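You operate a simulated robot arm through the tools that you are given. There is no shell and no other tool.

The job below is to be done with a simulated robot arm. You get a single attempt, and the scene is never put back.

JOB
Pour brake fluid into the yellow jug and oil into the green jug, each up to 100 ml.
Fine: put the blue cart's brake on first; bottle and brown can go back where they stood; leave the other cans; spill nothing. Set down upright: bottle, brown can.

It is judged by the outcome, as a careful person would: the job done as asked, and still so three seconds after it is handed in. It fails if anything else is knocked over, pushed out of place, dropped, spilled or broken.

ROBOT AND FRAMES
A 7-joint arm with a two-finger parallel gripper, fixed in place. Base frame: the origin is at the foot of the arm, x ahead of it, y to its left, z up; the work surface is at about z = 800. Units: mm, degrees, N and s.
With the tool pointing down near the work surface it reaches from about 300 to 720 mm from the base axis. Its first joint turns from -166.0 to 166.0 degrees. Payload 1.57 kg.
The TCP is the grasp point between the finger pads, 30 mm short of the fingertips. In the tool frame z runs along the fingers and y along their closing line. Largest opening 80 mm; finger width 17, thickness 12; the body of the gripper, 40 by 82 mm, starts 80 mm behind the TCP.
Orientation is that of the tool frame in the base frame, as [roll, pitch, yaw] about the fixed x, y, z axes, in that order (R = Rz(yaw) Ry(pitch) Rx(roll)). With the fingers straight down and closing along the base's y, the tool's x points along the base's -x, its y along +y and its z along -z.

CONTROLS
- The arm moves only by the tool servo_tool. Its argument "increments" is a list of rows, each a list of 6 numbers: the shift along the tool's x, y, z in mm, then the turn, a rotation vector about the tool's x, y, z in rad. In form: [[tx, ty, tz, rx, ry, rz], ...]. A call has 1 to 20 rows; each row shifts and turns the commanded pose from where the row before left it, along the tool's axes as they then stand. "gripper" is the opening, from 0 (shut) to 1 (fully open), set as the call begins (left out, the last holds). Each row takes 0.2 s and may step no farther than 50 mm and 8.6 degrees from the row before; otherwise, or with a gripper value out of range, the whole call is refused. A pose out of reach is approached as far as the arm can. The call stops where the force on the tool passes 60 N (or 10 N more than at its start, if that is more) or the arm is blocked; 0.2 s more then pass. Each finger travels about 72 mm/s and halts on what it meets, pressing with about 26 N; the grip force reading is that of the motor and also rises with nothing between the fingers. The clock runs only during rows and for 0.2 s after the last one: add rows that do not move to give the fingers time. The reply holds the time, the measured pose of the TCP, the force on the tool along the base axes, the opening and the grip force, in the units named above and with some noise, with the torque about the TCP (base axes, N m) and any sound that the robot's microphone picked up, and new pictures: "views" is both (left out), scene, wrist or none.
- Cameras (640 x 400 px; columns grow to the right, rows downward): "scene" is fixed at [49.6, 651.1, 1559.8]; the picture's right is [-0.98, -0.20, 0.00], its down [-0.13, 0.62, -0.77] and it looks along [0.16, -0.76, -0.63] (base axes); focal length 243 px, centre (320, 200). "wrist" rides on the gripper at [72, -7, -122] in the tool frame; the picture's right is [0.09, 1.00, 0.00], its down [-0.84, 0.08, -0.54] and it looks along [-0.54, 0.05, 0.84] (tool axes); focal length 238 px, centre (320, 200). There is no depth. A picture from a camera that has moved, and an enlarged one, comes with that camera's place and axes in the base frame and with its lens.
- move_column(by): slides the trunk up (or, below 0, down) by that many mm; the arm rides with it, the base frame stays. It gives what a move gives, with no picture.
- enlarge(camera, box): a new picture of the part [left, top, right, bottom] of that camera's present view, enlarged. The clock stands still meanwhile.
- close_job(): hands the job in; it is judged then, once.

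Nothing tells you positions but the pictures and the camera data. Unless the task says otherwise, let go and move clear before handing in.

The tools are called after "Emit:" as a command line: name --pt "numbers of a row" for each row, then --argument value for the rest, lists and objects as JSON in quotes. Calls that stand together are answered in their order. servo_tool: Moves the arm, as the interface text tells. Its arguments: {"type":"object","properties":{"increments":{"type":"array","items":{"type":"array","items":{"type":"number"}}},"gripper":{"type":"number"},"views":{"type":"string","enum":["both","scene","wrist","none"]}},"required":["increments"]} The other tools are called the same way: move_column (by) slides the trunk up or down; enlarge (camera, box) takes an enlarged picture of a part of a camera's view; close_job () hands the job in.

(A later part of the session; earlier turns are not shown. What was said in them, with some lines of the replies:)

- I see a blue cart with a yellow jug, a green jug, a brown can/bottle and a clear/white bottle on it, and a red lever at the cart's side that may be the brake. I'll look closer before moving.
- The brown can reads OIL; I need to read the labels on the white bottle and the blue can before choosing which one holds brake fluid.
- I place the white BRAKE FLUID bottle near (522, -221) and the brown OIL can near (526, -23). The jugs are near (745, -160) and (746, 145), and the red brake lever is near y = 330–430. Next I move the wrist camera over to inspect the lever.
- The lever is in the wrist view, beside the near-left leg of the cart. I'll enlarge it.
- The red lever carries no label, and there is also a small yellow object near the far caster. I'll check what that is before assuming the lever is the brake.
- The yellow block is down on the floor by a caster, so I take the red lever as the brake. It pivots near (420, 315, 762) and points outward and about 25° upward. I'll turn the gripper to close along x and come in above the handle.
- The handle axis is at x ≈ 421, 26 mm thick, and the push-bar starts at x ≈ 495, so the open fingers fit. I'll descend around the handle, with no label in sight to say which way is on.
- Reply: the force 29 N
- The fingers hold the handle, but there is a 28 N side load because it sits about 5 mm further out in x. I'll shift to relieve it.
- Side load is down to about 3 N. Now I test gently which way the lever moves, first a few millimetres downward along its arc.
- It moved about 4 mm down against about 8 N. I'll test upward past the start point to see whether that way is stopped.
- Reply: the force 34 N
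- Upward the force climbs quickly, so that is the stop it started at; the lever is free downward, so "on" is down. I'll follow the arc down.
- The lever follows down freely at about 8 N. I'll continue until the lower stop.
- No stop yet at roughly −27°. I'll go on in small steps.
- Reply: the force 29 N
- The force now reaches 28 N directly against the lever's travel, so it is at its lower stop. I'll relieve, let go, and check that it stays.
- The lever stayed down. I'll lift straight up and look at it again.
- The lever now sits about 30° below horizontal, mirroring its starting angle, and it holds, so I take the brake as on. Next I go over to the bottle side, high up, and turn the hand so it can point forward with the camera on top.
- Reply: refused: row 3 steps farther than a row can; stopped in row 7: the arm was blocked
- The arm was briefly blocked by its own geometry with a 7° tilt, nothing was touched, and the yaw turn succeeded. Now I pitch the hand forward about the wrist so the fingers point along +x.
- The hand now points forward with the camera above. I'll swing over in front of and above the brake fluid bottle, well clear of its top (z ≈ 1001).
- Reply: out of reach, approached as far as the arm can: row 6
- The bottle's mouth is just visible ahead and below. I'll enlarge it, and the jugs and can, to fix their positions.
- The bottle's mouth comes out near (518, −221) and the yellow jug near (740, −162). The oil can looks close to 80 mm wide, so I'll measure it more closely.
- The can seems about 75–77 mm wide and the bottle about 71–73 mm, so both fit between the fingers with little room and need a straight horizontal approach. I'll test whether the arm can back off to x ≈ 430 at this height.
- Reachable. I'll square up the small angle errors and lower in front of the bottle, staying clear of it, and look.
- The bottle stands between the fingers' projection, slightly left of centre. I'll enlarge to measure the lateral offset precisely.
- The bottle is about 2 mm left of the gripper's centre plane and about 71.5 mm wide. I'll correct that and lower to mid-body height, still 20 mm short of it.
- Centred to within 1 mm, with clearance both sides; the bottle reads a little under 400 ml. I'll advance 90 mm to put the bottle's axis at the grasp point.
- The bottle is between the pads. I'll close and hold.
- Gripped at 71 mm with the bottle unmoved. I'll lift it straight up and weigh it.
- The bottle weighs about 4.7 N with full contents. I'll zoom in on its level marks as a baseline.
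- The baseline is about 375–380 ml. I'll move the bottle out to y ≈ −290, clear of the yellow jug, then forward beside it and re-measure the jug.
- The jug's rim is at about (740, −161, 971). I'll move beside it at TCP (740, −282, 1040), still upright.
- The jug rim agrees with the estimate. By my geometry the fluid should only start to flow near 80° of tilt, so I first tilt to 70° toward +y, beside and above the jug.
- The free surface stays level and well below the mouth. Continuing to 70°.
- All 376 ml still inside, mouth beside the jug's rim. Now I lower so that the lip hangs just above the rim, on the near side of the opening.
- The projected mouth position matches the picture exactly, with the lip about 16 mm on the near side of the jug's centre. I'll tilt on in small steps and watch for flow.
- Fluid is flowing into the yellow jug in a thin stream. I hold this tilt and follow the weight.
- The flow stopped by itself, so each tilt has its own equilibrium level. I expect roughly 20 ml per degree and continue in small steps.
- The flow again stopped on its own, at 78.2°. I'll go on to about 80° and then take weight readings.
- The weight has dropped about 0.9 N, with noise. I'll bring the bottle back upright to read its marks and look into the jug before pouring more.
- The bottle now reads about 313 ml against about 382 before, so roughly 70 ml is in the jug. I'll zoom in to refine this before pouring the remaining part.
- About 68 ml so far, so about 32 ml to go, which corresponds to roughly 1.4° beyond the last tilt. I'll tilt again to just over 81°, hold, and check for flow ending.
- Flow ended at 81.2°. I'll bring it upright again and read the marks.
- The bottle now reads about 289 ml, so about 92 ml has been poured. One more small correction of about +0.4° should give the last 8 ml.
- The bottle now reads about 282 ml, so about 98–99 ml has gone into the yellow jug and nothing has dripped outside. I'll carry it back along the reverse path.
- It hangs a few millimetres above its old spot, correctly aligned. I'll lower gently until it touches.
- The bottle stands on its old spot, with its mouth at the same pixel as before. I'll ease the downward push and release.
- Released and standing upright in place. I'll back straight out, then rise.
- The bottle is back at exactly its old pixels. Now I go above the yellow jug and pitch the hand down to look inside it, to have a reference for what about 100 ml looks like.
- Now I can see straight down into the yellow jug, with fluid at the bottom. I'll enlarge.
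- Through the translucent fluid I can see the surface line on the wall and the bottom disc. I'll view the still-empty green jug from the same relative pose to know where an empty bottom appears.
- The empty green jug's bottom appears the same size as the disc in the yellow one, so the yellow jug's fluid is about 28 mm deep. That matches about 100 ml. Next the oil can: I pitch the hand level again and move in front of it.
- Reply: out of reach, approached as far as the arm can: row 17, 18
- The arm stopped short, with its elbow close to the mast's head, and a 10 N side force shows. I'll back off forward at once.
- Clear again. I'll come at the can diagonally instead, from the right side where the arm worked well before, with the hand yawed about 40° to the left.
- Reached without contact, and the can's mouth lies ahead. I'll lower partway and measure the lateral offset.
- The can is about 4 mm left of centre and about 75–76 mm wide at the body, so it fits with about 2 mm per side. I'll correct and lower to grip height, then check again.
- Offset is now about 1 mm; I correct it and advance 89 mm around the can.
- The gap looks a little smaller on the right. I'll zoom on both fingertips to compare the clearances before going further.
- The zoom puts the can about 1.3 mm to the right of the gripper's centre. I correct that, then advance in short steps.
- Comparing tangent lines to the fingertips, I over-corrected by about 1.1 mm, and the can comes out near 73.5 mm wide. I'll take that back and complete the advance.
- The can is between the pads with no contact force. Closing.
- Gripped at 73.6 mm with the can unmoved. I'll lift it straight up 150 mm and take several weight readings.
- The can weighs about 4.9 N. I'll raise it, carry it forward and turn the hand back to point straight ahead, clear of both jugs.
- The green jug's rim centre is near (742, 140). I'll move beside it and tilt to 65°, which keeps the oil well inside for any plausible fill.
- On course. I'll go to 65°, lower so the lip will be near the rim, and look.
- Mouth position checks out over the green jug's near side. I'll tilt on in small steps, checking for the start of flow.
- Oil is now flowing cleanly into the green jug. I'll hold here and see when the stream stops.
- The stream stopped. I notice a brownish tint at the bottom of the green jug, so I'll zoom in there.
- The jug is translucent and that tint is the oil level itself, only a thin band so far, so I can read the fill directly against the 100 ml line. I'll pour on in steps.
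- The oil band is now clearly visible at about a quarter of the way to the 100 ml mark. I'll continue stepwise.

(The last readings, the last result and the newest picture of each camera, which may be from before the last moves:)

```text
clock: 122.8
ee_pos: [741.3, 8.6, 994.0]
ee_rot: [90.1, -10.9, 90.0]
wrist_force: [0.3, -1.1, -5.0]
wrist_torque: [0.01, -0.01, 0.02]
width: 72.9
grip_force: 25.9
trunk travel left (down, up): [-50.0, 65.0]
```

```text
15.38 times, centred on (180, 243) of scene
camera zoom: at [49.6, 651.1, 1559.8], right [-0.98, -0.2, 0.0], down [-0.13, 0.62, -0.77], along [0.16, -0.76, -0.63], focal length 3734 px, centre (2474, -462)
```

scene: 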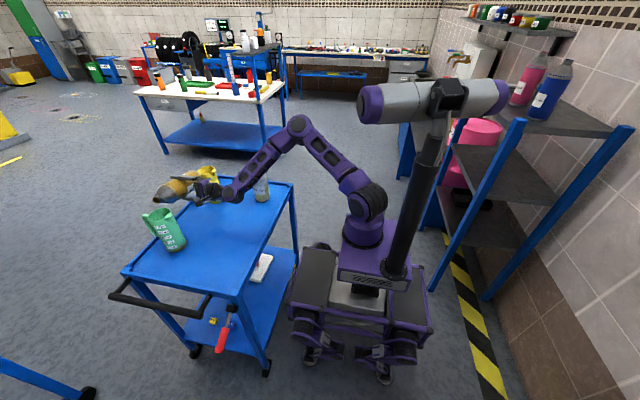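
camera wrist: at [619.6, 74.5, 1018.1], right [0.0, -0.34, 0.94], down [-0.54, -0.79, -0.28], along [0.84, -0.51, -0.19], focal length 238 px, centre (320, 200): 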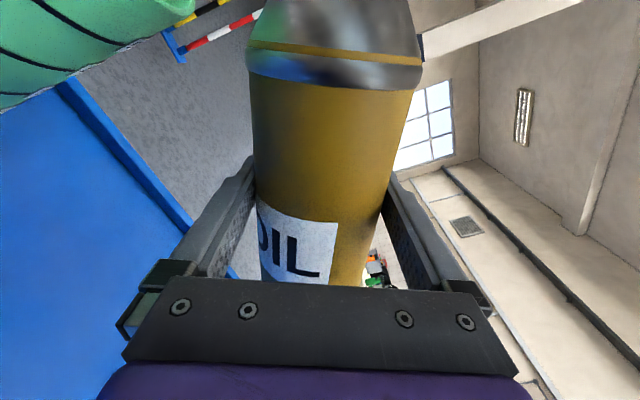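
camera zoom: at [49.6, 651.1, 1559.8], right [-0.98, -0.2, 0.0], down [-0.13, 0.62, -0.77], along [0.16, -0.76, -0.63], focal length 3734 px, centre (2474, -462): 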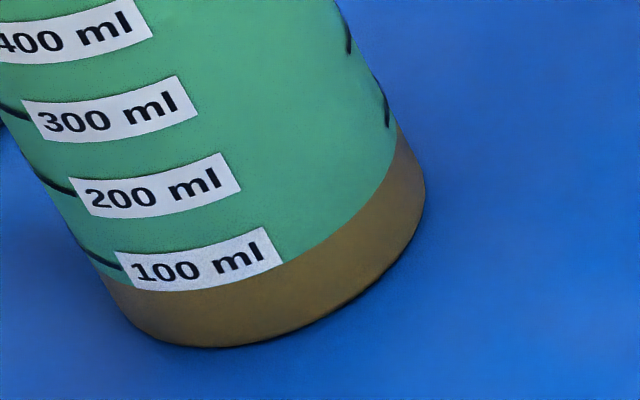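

Now about 75 ml and still trickling. I'll wait briefly and look again, ready to tip back.

Emit:
servo_tool --pt "0 0 0 0 0 0" --views "none"

Emit:
enlarge --camera "scene" --box '[140, 150, 230, 250]'

Emit:
enlarge --camera "scene" --box '[165, 236, 185, 252]'

```text
clock: 123.2
ee_pos: [742.4, 9.7, 994.2]
ee_rot: [90.2, -10.9, 90.0]
wrist_force: [-0.3, 0.1, -4.1]
wrist_torque: [-0.01, -0.02, -0.02]
width: 73.3
grip_force: 25.4
trunk travel left (down, up): [-50.0, 65.0]
```

```text
4.00 times, centred on (185, 200) of scene
camera zoom: at [49.6, 651.1, 1559.8], right [-0.98, -0.2, 0.0], down [-0.13, 0.62, -0.77], along [0.16, -0.76, -0.63], focal length 971 px, centre (860, 200)
```

zoom: 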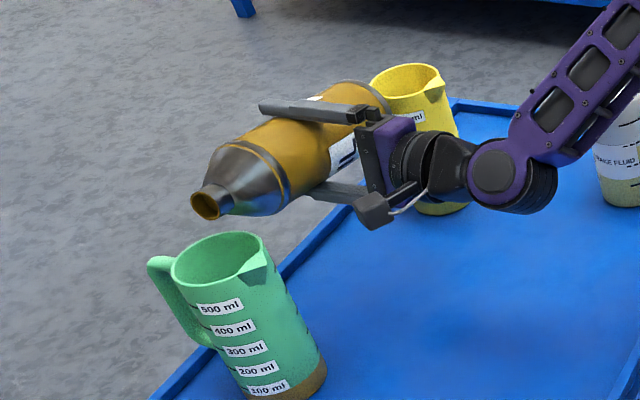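

```text
16.00 times, centred on (175, 244) of scene
camera zoom: at [49.6, 651.1, 1559.8], right [-0.98, -0.2, 0.0], down [-0.13, 0.62, -0.77], along [0.16, -0.76, -0.63], focal length 3883 px, centre (2640, -504)
```

zoom: 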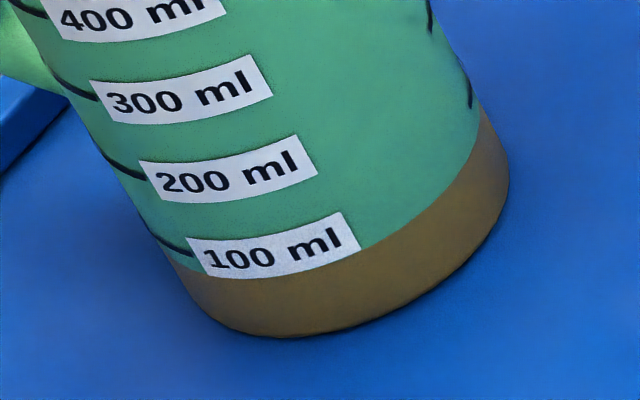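

The stream stopped with the oil level exactly at the lower edge of the 100 ml label, i.e. about 75 ml. I'll add about half a degree and check again.

Emit:
servo_tool --pt "0 0 0 0 0 -0.009" --pt "0 0 0 0 0 0" --pt "0 0 0 0 0 0" --pt "0 0 0 0 0 0" --pt "0 0 0 0 0 0" --pt "0 0 0 0 0 0" --views "none"

Emit:
enlarge --camera "scene" --box '[140, 150, 230, 250]'

Emit:
enlarge --camera "scene" --box '[165, 236, 185, 252]'

```text
clock: 124.6
ee_pos: [742.1, 9.1, 995.1]
ee_rot: [90.2, -10.2, 90.0]
wrist_force: [1.2, 0.1, -3.8]
wrist_torque: [0.05, -0.01, 0.0]
width: 73.2
grip_force: 26.0
trunk travel left (down, up): [-50.0, 65.0]
```

```text
4.00 times, centred on (185, 200) of scene
camera zoom: at [49.6, 651.1, 1559.8], right [-0.98, -0.2, 0.0], down [-0.13, 0.62, -0.77], along [0.16, -0.76, -0.63], focal length 971 px, centre (860, 200)
```

zoom: 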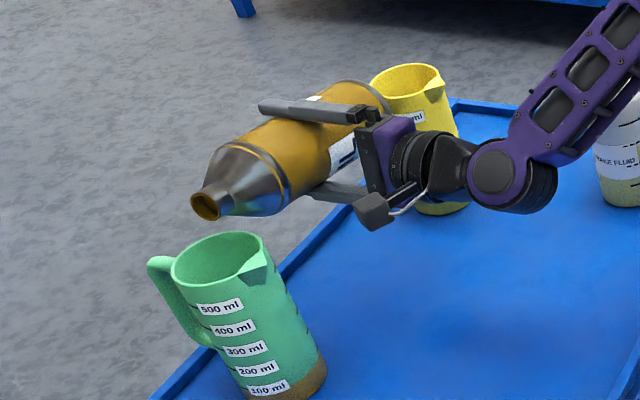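

```text
16.00 times, centred on (175, 244) of scene
camera zoom: at [49.6, 651.1, 1559.8], right [-0.98, -0.2, 0.0], down [-0.13, 0.62, -0.77], along [0.16, -0.76, -0.63], focal length 3883 px, centre (2640, -504)
```

zoom: 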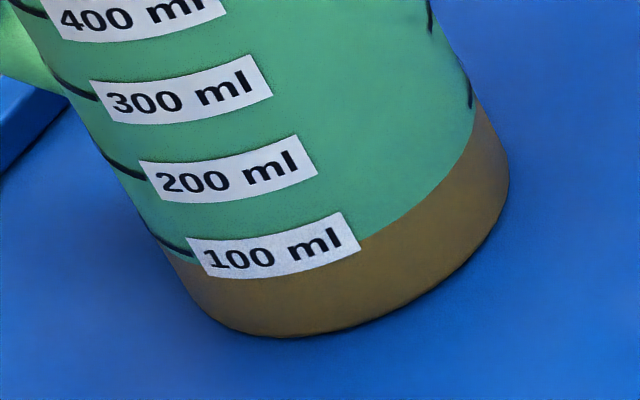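

Now about 89–90 ml. A last nudge of about 0.4° should bring it to the line.

Emit:
servo_tool --pt "0 0 0 0 0 -0.0065" --pt "0 0 0 0 0 0" --pt "0 0 0 0 0 0" --pt "0 0 0 0 0 0" --pt "0 0 0 0 0 0" --pt "0 0 0 0 0 0" --views "none"

Emit:
enlarge --camera "scene" --box '[140, 150, 230, 250]'

Emit:
enlarge --camera "scene" --box '[165, 236, 185, 252]'

```text
clock: 126.0
ee_pos: [742.0, 9.2, 994.2]
ee_rot: [90.2, -9.9, 90.0]
wrist_force: [0.3, 0.1, -3.9]
wrist_torque: [-0.01, -0.01, -0.01]
width: 73.1
grip_force: 26.3
trunk travel left (down, up): [-50.0, 65.0]
```

```text
4.00 times, centred on (185, 200) of scene
camera zoom: at [49.6, 651.1, 1559.8], right [-0.98, -0.2, 0.0], down [-0.13, 0.62, -0.77], along [0.16, -0.76, -0.63], focal length 971 px, centre (860, 200)
```

zoom: 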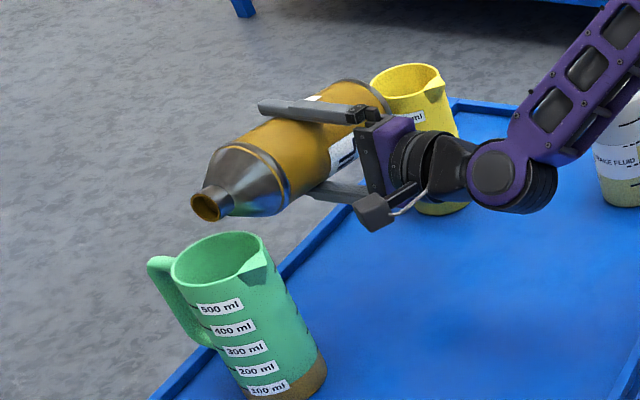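

```text
16.00 times, centred on (175, 244) of scene
camera zoom: at [49.6, 651.1, 1559.8], right [-0.98, -0.2, 0.0], down [-0.13, 0.62, -0.77], along [0.16, -0.76, -0.63], focal length 3883 px, centre (2640, -504)
```

zoom: 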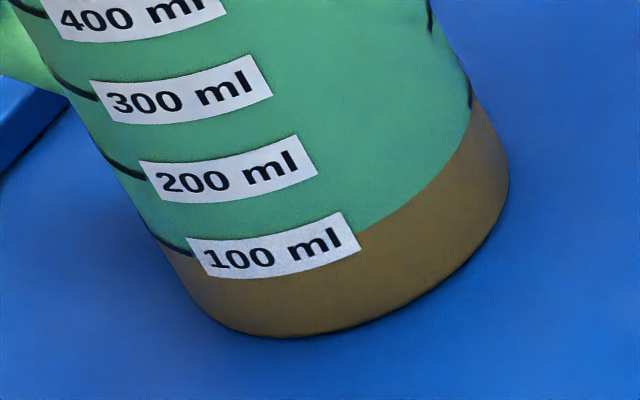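

Emit:
enlarge --camera "scene" --box '[163, 240, 181, 252]'

Emit:
enlarge --camera "scene" --box '[173, 238, 191, 250]'

```text
16.00 times, centred on (172, 246) of scene
camera zoom: at [49.6, 651.1, 1559.8], right [-0.98, -0.2, 0.0], down [-0.13, 0.62, -0.77], along [0.16, -0.76, -0.63], focal length 3883 px, centre (2688, -536)
```

zoom: 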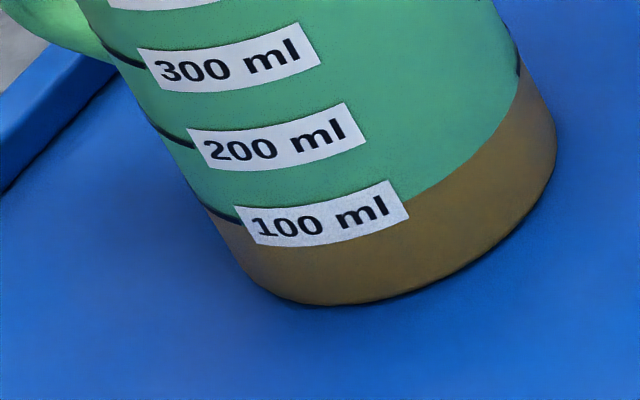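

```text
16.00 times, centred on (182, 244) of scene
camera zoom: at [49.6, 651.1, 1559.8], right [-0.98, -0.2, 0.0], down [-0.13, 0.62, -0.77], along [0.16, -0.76, -0.63], focal length 3883 px, centre (2528, -504)
```

zoom: 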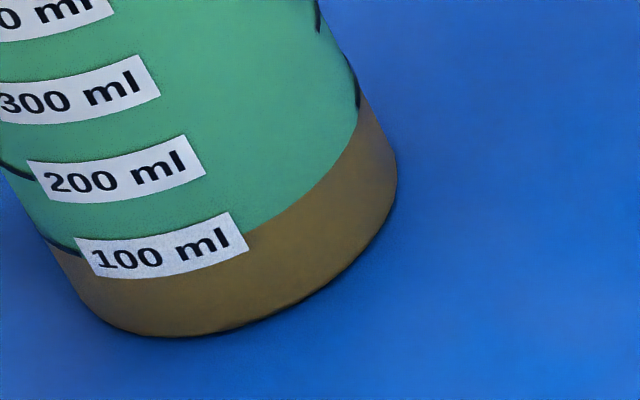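

The oil now stands at the 100 ml line, within a couple of ml. I'll bring the can back upright.

Emit:
servo_tool --pt "0 0 0 0 0 0.1" --pt "0 0 0 0 0 0.1" --pt "0 0 0 0 0 0.1" --pt "0 0 0 0 0 0.1" --pt "0 0 0 0 0 0.1" --pt "0 0 0 0 0 0.1" --pt "0 0 0 0 0 0.1" --pt "0 0 0 0 0 0.1" --pt "0 0 0 0 0 0.1" --pt "0 0 0 0 0 0.1" --pt "0 0 0 0 0 0.1" --pt "0 0 0 0 0 0.1" --pt "0 0 0 0 0 0.1" --pt "0 0 0 0 0 0.1012" --pt "0 0 0 0 0 0"

Emit:
enlarge --camera "scene" --box '[120, 150, 280, 260]'

Emit:
enlarge --camera "scene" --box '[205, 190, 225, 206]'

```text
clock: 129.2
ee_pos: [741.8, 7.7, 994.0]
ee_rot: [-125.0, -89.7, -55.1]
wrist_force: [-0.1, 0.5, -3.3]
wrist_torque: [-0.03, 0.02, -0.01]
width: 73.1
grip_force: 26.0
trunk travel left (down, up): [-50.0, 65.0]
camera wrist: at [619.9, 13.0, 1065.8], right [0.0, -1.0, 0.09], down [-0.54, -0.07, -0.84], along [0.84, -0.05, -0.54], focal length 238 px, centre (320, 200)
```

scene: 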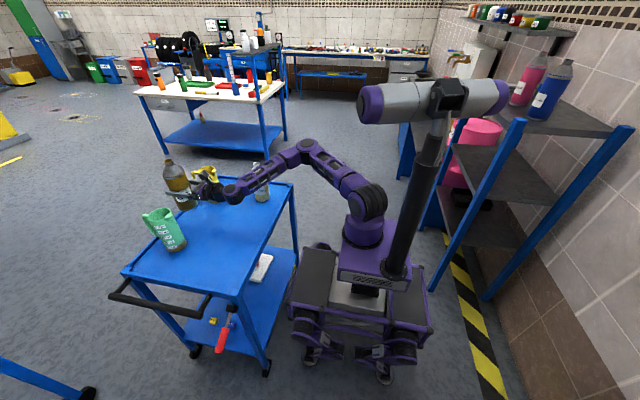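
wrist: 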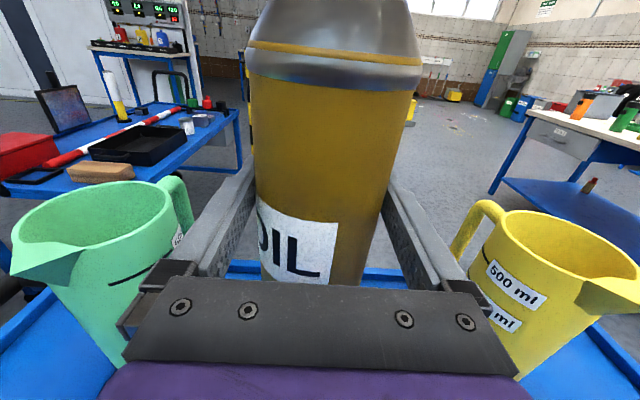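

```text
3.64 times, centred on (200, 205) of scene
camera zoom: at [49.6, 651.1, 1559.8], right [-0.98, -0.2, 0.0], down [-0.13, 0.62, -0.77], along [0.16, -0.76, -0.63], focal length 883 px, centre (756, 182)
```

zoom: 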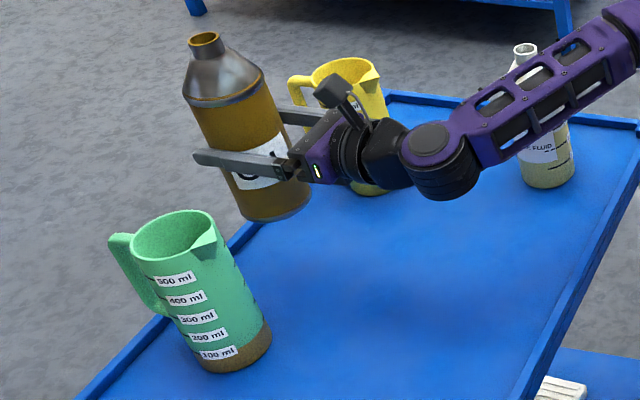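

```text
16.00 times, centred on (215, 198) of scene
camera zoom: at [49.6, 651.1, 1559.8], right [-0.98, -0.2, 0.0], down [-0.13, 0.62, -0.77], along [0.16, -0.76, -0.63], focal length 3883 px, centre (2000, 232)
```

zoom: 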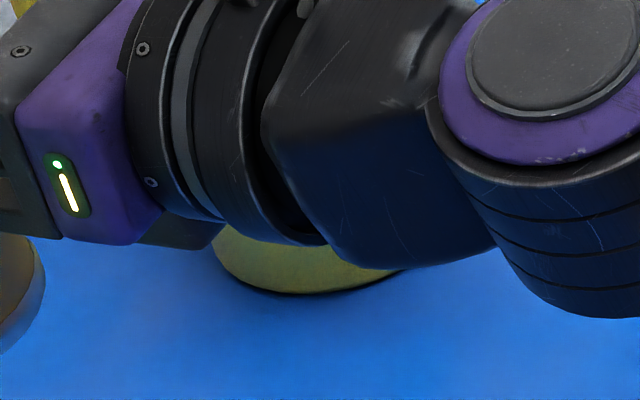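

Upright again and no drips; the green jug's level sits at its 100 ml label. I retrace the path to the can's old place: up, back, and turn the hand.

Emit:
servo_tool --pt "24.83 0 0 0 0 0" --pt "35 0 0 0 0 0" --pt "35 0 0 0 0 0" --pt "0 15.64 -13.8 0 0 0" --pt "0 15.64 -13.8 0 0 0" --pt "0 15.63 -13.8 0 0 0" --pt "0 0 0 0.0698 0 0" --pt "0 0 0 0.0698 0 0" --pt "0 0 0 0.0698 0 0" --pt "0 0 0 0.0698 0 0" --pt "0 0 0 0.0698 0 0" --pt "0 0 0 0.0698 0 0" --pt "0 0 0 0.0698 0 0" --pt "0 0 0 0.0698 0 0" --pt "0 0 0 0.0698 0 0" --pt "0 0 0 0.0699 0 0" --pt "0 0 0 0 0 0"

```text
clock: 132.8
ee_pos: [701.1, -38.8, 1089.4]
ee_rot: [-95.9, -89.8, -44.0]
wrist_force: [0.0, -0.1, -4.2]
wrist_torque: [0.0, -0.01, 0.0]
width: 73.1
grip_force: 25.7
trunk travel left (down, up): [-50.0, 65.0]
camera wrist: at [603.3, -113.7, 1160.1], right [0.64, -0.76, 0.09], down [-0.37, -0.41, -0.84], along [0.67, 0.51, -0.54], focal length 238 px, centre (320, 200)
```

scene: 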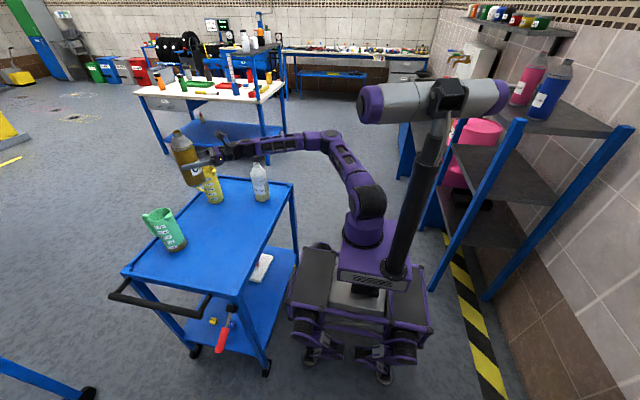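
wrist: 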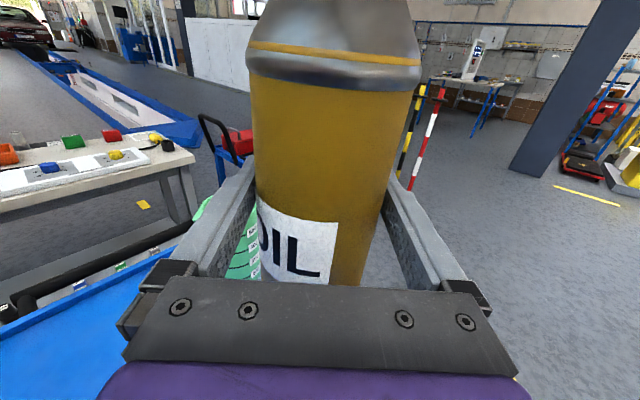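

On the same waypoint as before. I'll move back over the old spot and lower most of the way.

Emit:
servo_tool --pt "0 -14 -13 0 0 0" --pt "0 -24 -22 0 0 0" --pt "0 -26 -25 0 0 0" --pt "0 -26 -25 0 0 0" --pt "0 -26 -25 0 0 0" --pt "0 -15 -15 0 0 0" --pt "0 0 0 0 0 0" --views "scene"

Emit:
servo_tool --pt "-15 0 0 0 0 0" --pt "-30 0 0 0 0 0" --pt "-30 0 0 0 0 0" --pt "-30 0 0 0 0 0" --pt "-30 0 0 0 0 0" --pt "-25 0 0 0 0 0" --pt "-15 0 0 0 0 0" --pt "-10 0 0 0 0 0" --pt "-5 0 0 0 0 0" --pt "0 0 0 0 0 0"

Emit:
enlarge --camera "scene" --box '[215, 165, 285, 240]'

```text
clock: 134.4
ee_pos: [521.1, -18.1, 1090.6]
ee_rot: [-97.4, -89.8, -42.3]
wrist_force: [0.7, -0.2, -4.6]
wrist_torque: [0.01, -0.02, -0.02]
width: 72.9
grip_force: 25.6
trunk travel left (down, up): [-50.0, 65.0]
```

scene: 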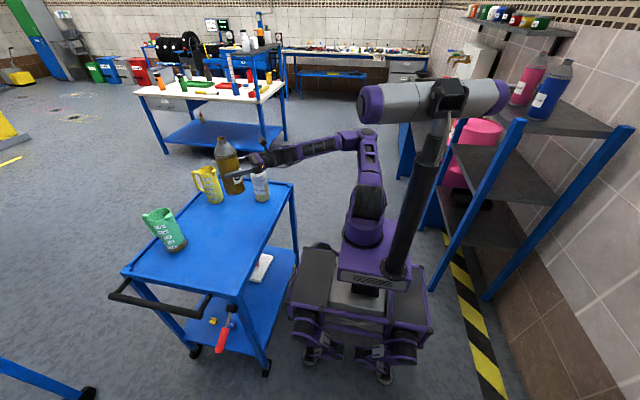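

```text
clock: 136.6
ee_pos: [519.9, -17.2, 899.6]
ee_rot: [-97.9, -89.8, -41.9]
wrist_force: [0.9, 0.5, -5.0]
wrist_torque: [0.0, -0.02, 0.04]
width: 72.6
grip_force: 25.5
trunk travel left (down, up): [-50.0, 65.0]
camera wrist: at [422.4, -93.0, 970.8], right [0.64, -0.76, 0.09], down [-0.37, -0.41, -0.84], along [0.67, 0.5, -0.54], focal length 238 px, centre (320, 200)
```

scene: 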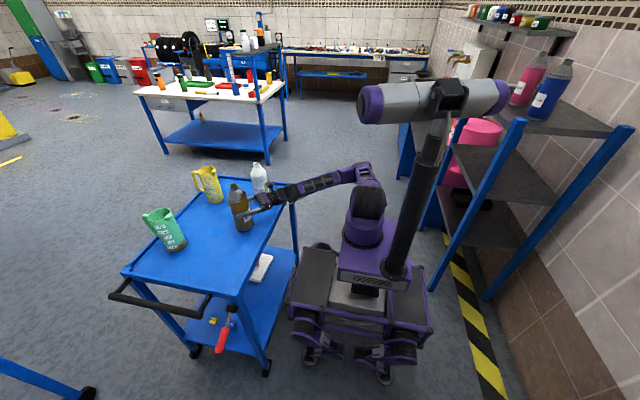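
wrist: 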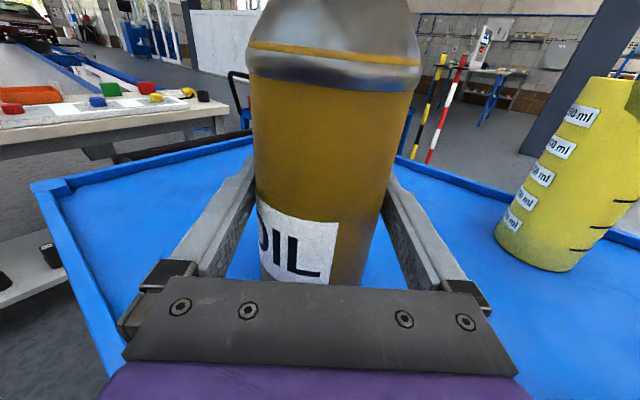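

```text
5.33 times, centred on (250, 202) of scene
camera zoom: at [49.6, 651.1, 1559.8], right [-0.98, -0.2, 0.0], down [-0.13, 0.62, -0.77], along [0.16, -0.76, -0.63], focal length 1294 px, centre (693, 187)
```

zoom: 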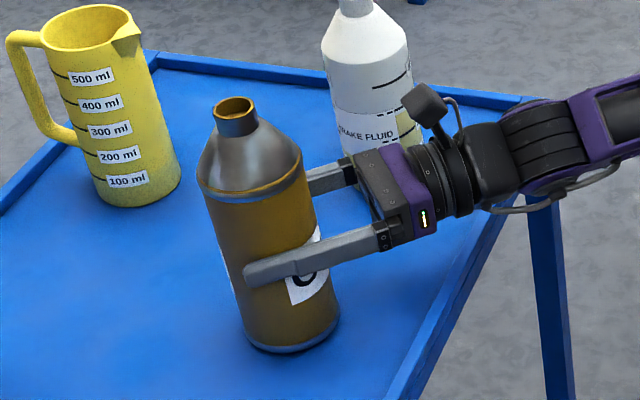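

Hovering a few mm above. I'll compare with the very first picture of the can using the same enlargement before touching down.

Emit:
servo_tool --pt "-3 0 0 0 0 0" --pt "0 0 0 0 0 0" --views "none"

Emit:
enlarge --camera "scene" --box '[215, 175, 265, 240]'

Emit:
enlarge --camera "scene" --box '[215, 165, 285, 240]'

```text
clock: 137.2
ee_pos: [521.3, -18.4, 896.5]
ee_rot: [-100.4, -89.7, -39.6]
wrist_force: [0.6, 0.1, -4.6]
wrist_torque: [-0.01, 0.01, 0.04]
width: 73.0
grip_force: 26.3
trunk travel left (down, up): [-50.0, 65.0]
```

```text
6.15 times, centred on (240, 208) of scene
camera zoom: at [49.6, 651.1, 1559.8], right [-0.98, -0.2, 0.0], down [-0.13, 0.62, -0.77], along [0.16, -0.76, -0.63], focal length 1494 px, centre (812, 154)
```

zoom: 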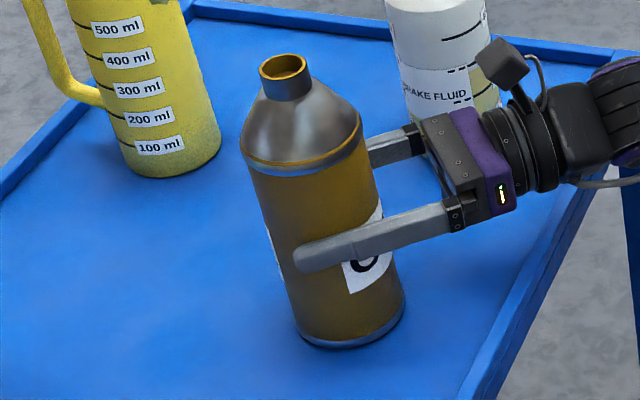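

```text
5.33 times, centred on (250, 202) of scene
camera zoom: at [49.6, 651.1, 1559.8], right [-0.98, -0.2, 0.0], down [-0.13, 0.62, -0.77], along [0.16, -0.76, -0.63], focal length 1294 px, centre (693, 187)
```

zoom: 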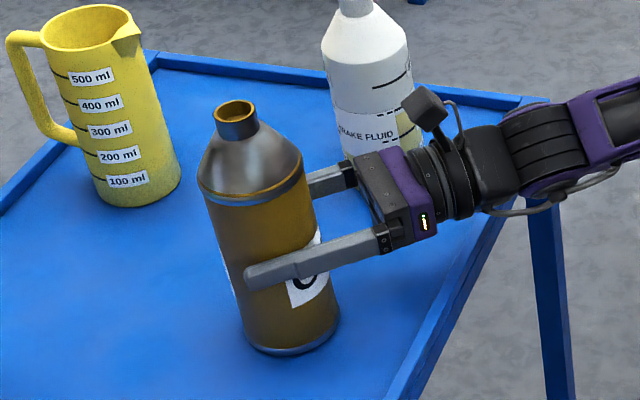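

The base is within about 1–2 mm of its original pixels. I lower gently to contact.

Emit:
servo_tool --pt "-0.8 0 0 0 0 0" --pt "0 0 0 0 0 0" --views "none"

Emit:
servo_tool --pt "-0.7 0 0 0 0 0" --pt "0 0 0 0 0 0" --views "none"

Emit:
servo_tool --pt "-0.6 0 0 0 0 0" --pt "0 0 0 0 0 0" --views "none"

```text
clock: 137.8
ee_pos: [520.2, -17.1, 896.3]
ee_rot: [-83.0, -89.8, -56.8]
wrist_force: [0.2, 0.7, -0.7]
wrist_torque: [-0.06, -0.11, 0.06]
width: 72.9
grip_force: 26.0
trunk travel left (down, up): [-50.0, 65.0]
```

```text
clock: 138.4
ee_pos: [520.9, -18.2, 897.8]
ee_rot: [-58.6, -89.8, -81.3]
wrist_force: [2.6, 1.1, 6.8]
wrist_torque: [-0.2, -0.34, 0.04]
width: 72.9
grip_force: 26.2
trunk travel left (down, up): [-50.0, 65.0]
```

```text
clock: 139.0
ee_pos: [519.4, -17.3, 897.0]
ee_rot: [-41.3, -89.8, -98.5]
wrist_force: [5.9, 1.3, 15.3]
wrist_torque: [-0.48, -0.36, 0.06]
width: 73.0
grip_force: 26.2
trunk travel left (down, up): [-50.0, 65.0]
```

The can stands on the cart. I'll ease off and release.

Emit:
servo_tool --pt "1.0 0 0 0 0 0" --pt "0 0 0 0 0 0" --views "none"

Emit:
servo_tool --pt "0 0 0 0 0 0" --pt "0 0 0 0 0 0" --pt "0 0 0 0 0 0" --gripper 1.0 --views "wrist"

Emit:
enlarge --camera "scene" --box '[215, 175, 265, 240]'

Emit:
enlarge --camera "wrist" --box '[235, 140, 305, 200]'

Emit:
enlarge --camera "wrist" --box '[340, 140, 410, 200]'

```text
clock: 139.6
ee_pos: [520.4, -17.1, 896.9]
ee_rot: [-82.0, -89.8, -58.0]
wrist_force: [3.0, 2.2, 13.2]
wrist_torque: [-0.21, -0.6, 0.1]
width: 72.7
grip_force: 25.9
trunk travel left (down, up): [-50.0, 65.0]
```

```text
clock: 140.4
ee_pos: [520.6, -17.8, 894.4]
ee_rot: [-99.4, -89.7, -40.5]
wrist_force: [0.0, -0.5, -0.6]
wrist_torque: [0.01, 0.02, 0.0]
width: 80.2
grip_force: 0.0
trunk travel left (down, up): [-50.0, 65.0]
camera wrist: at [422.4, -93.2, 966.5], right [0.64, -0.76, 0.09], down [-0.37, -0.41, -0.84], along [0.67, 0.5, -0.54], focal length 238 px, centre (320, 200)
```

wrist: 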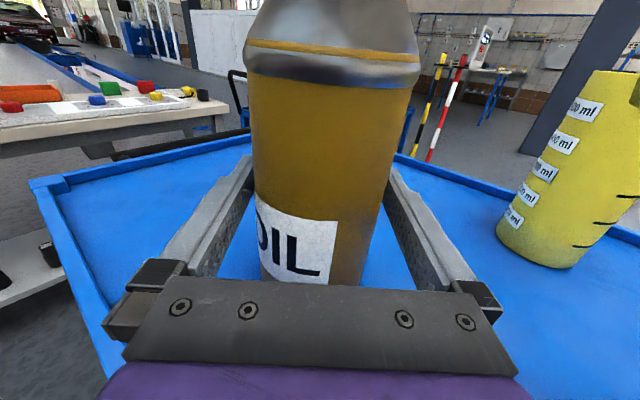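

```text
6.15 times, centred on (240, 208) of scene
camera zoom: at [49.6, 651.1, 1559.8], right [-0.98, -0.2, 0.0], down [-0.13, 0.62, -0.77], along [0.16, -0.76, -0.63], focal length 1494 px, centre (812, 154)
```

zoom: 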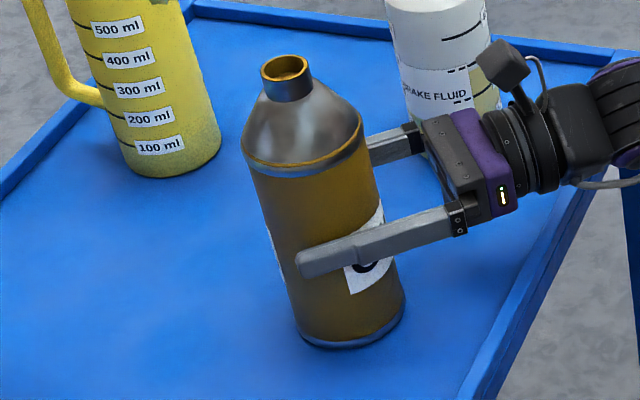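

```text
6.67 times, centred on (270, 170) of wrist
camera zoom: at [422.4, -93.2, 966.5], right [0.64, -0.76, 0.09], down [-0.37, -0.41, -0.84], along [0.67, 0.5, -0.54], focal length 1589 px, centre (653, 400)
```

zoom: 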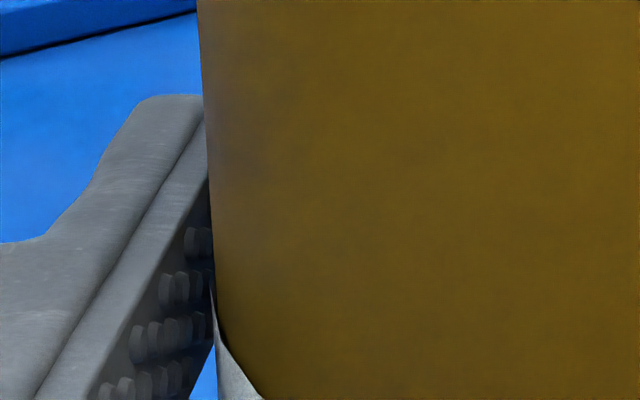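

```text
6.67 times, centred on (375, 170) of wrist
camera zoom: at [422.4, -93.2, 966.5], right [0.64, -0.76, 0.09], down [-0.37, -0.41, -0.84], along [0.67, 0.5, -0.54], focal length 1589 px, centre (-47, 400)
```

zoom: 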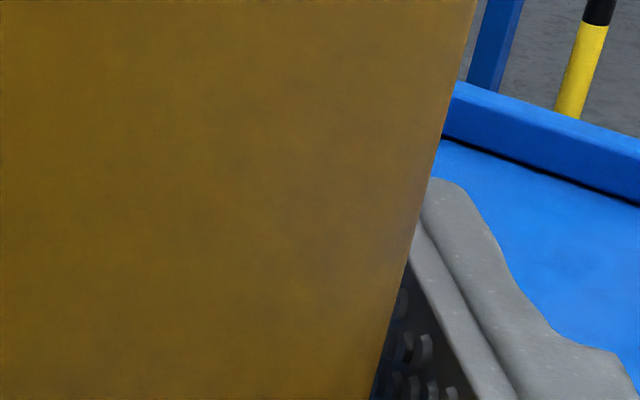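

Released, and the can stands at its old place to within about 1–2 mm. I'll back straight out slowly.

Emit:
servo_tool --pt "0 0 -10 0 0 0" --pt "0 0 -12 0 0 0" --pt "0 0 -15 0 0 0" --pt "0 0 -15 0 0 0" --pt "0 0 -15 0 0 0" --pt "0 0 -15 0 0 0" --pt "0 0 -8 0 0 0" --pt "0 0 0 0 0 0"

Emit:
enlarge --camera "scene" --box '[215, 175, 265, 240]'

```text
clock: 142.2
ee_pos: [450.3, -76.5, 896.5]
ee_rot: [-89.7, -89.7, -50.2]
wrist_force: [-0.6, -0.5, 0.4]
wrist_torque: [-0.02, -0.01, -0.02]
width: 80.0
grip_force: 0.0
trunk travel left (down, up): [-50.0, 65.0]
camera wrist: at [353.8, -152.0, 967.2], right [0.64, -0.76, 0.09], down [-0.37, -0.41, -0.84], along [0.67, 0.5, -0.54], focal length 238 px, centre (320, 200)
```

scene: 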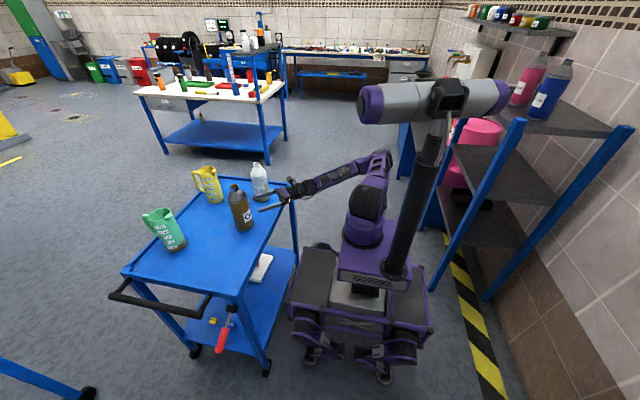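
wrist: 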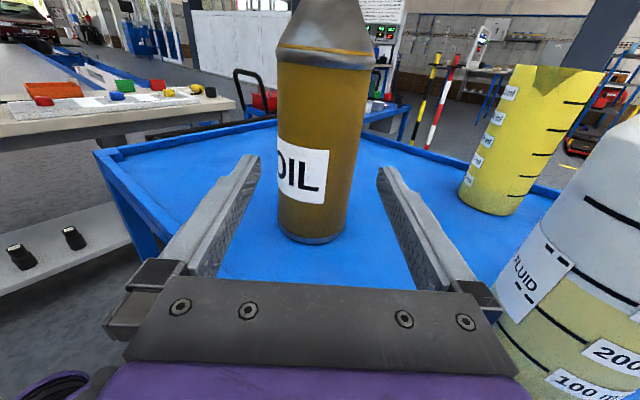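

```text
6.15 times, centred on (240, 208) of scene
camera zoom: at [49.6, 651.1, 1559.8], right [-0.98, -0.2, 0.0], down [-0.13, 0.62, -0.77], along [0.16, -0.76, -0.63], focal length 1494 px, centre (812, 154)
```

zoom: 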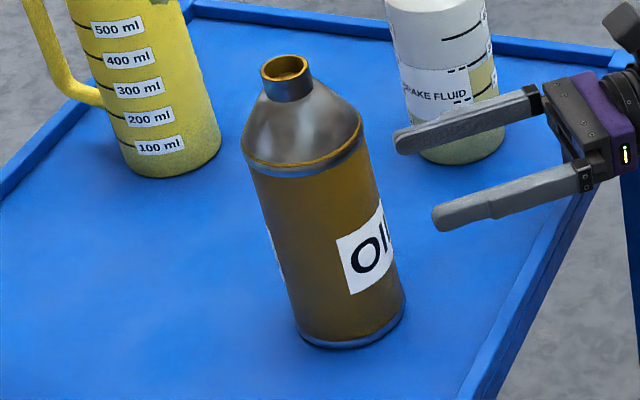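

Both containers stand in place. I'll rise straight up the way I came down and do final checks of jug levels, cart and brake lever.

Emit:
servo_tool --pt "25 0 0 0 0 0" --pt "35 0 0 0 0 0" --pt "35 0 0 0 0 0" --pt "35 0 0 0 0 0" --pt "35 0 0 0 0 0" --pt "35 0 0 0 0 0" --pt "35 0 0 0 0 0" --pt "0 0 0 0 0 0"

Emit:
enlarge --camera "scene" --box '[100, 150, 310, 280]'

Emit:
enlarge --camera "scene" --box '[202, 188, 226, 206]'

Emit:
enlarge --camera "scene" --box '[165, 236, 185, 252]'

Emit:
enlarge --camera "scene" --box '[170, 280, 290, 380]'

```text
clock: 144.0
ee_pos: [452.7, -77.4, 1130.1]
ee_rot: [-90.4, -89.7, -49.5]
wrist_force: [-0.9, 0.6, 0.0]
wrist_torque: [-0.04, 0.0, -0.01]
width: 80.1
grip_force: 0.1
trunk travel left (down, up): [-50.0, 65.0]
camera wrist: at [354.4, -152.3, 1202.1], right [0.64, -0.76, 0.09], down [-0.37, -0.41, -0.84], along [0.67, 0.5, -0.54], focal length 238 px, centre (320, 200)
```

scene: 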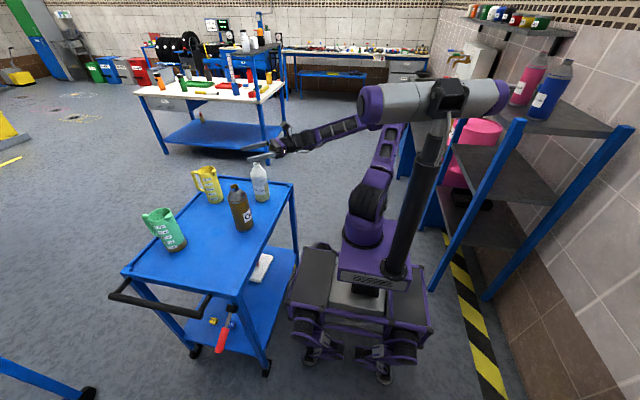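
wrist: 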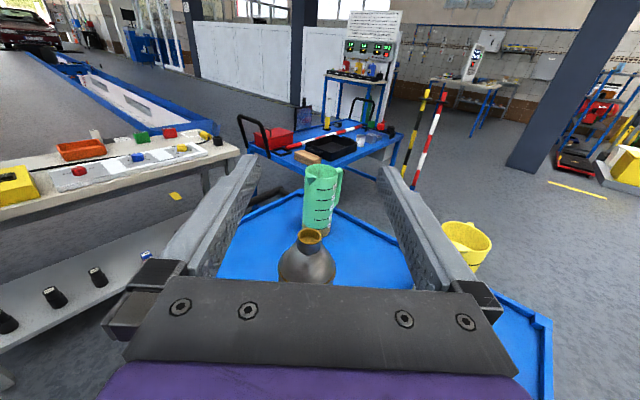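

```text
3.05 times, centred on (205, 215) of scene
camera zoom: at [49.6, 651.1, 1559.8], right [-0.98, -0.2, 0.0], down [-0.13, 0.62, -0.77], along [0.16, -0.76, -0.63], focal length 740 px, centre (670, 154)
```

zoom: 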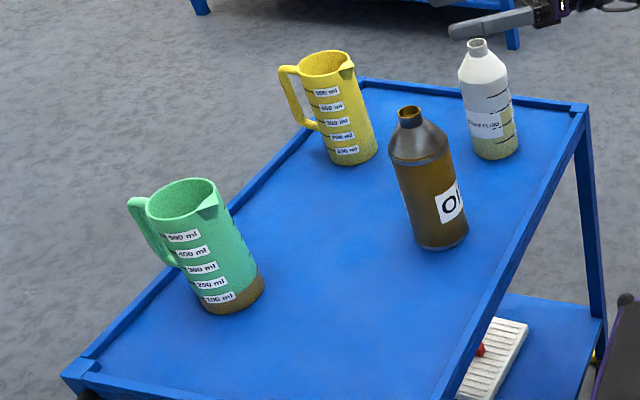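

```text
16.00 times, centred on (214, 197) of scene
camera zoom: at [49.6, 651.1, 1559.8], right [-0.98, -0.2, 0.0], down [-0.13, 0.62, -0.77], along [0.16, -0.76, -0.63], focal length 3883 px, centre (2016, 248)
```

zoom: 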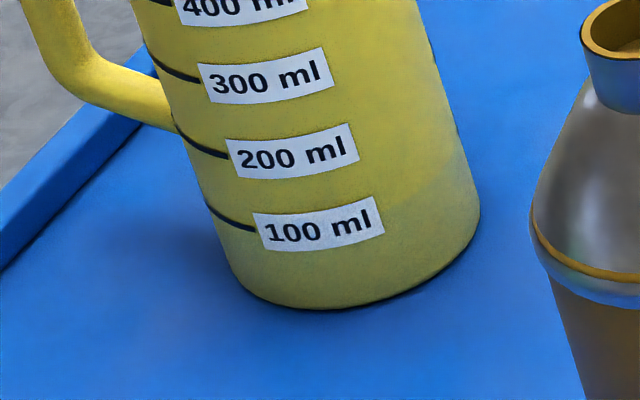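

```text
16.00 times, centred on (175, 244) of scene
camera zoom: at [49.6, 651.1, 1559.8], right [-0.98, -0.2, 0.0], down [-0.13, 0.62, -0.77], along [0.16, -0.76, -0.63], focal length 3883 px, centre (2640, -504)
```

zoom: 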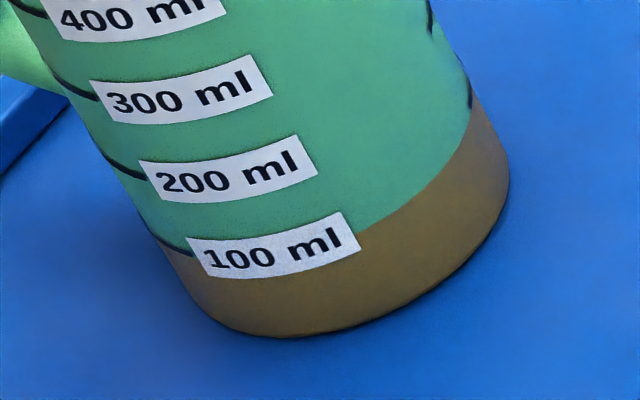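

```text
4.00 times, centred on (230, 330) of scene
camera zoom: at [49.6, 651.1, 1559.8], right [-0.98, -0.2, 0.0], down [-0.13, 0.62, -0.77], along [0.16, -0.76, -0.63], focal length 971 px, centre (680, -320)
```

zoom: 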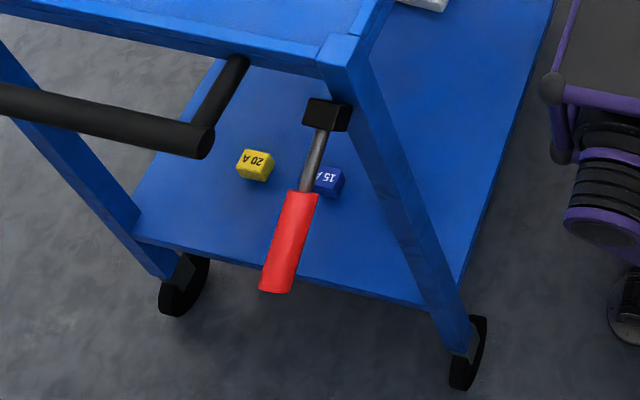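

Both jugs read at their 100 ml lines. The bottle and oil can stand upright where they were, the brake lever is still at its lower stop, and nothing is spilled or moved. The hand is empty and clear, so I hand the job in.

Emit:
close_job

```text
The job is handed in.
```

The job is handed in: the yellow jug has about 98 ml of brake fluid and the green jug about 97 ml of oil. Those figures are my readings from the camera pictures, good to within a few ml. I don't have the verdict yet.

- **Brake:** I pushed the red lever down from its upper stop to its lower stop, and it has stayed there. The lever has no label. I took it as the brake, and down as "on", because it moved freely only that way.
- **Bottle and oil can:** both are upright where they stood. The bottle is back at its original spot, and the can is within about 1–2 mm of its own.
- **Everything else:** I left the other cans alone. I saw no spills or drips, and the cart and jugs have not moved.
- **Arm:** while reaching for the oil can, the arm once stopped short with a 10 N side force, its elbow close to the mast head. I backed off at once and came in from another angle; nothing looked disturbed.
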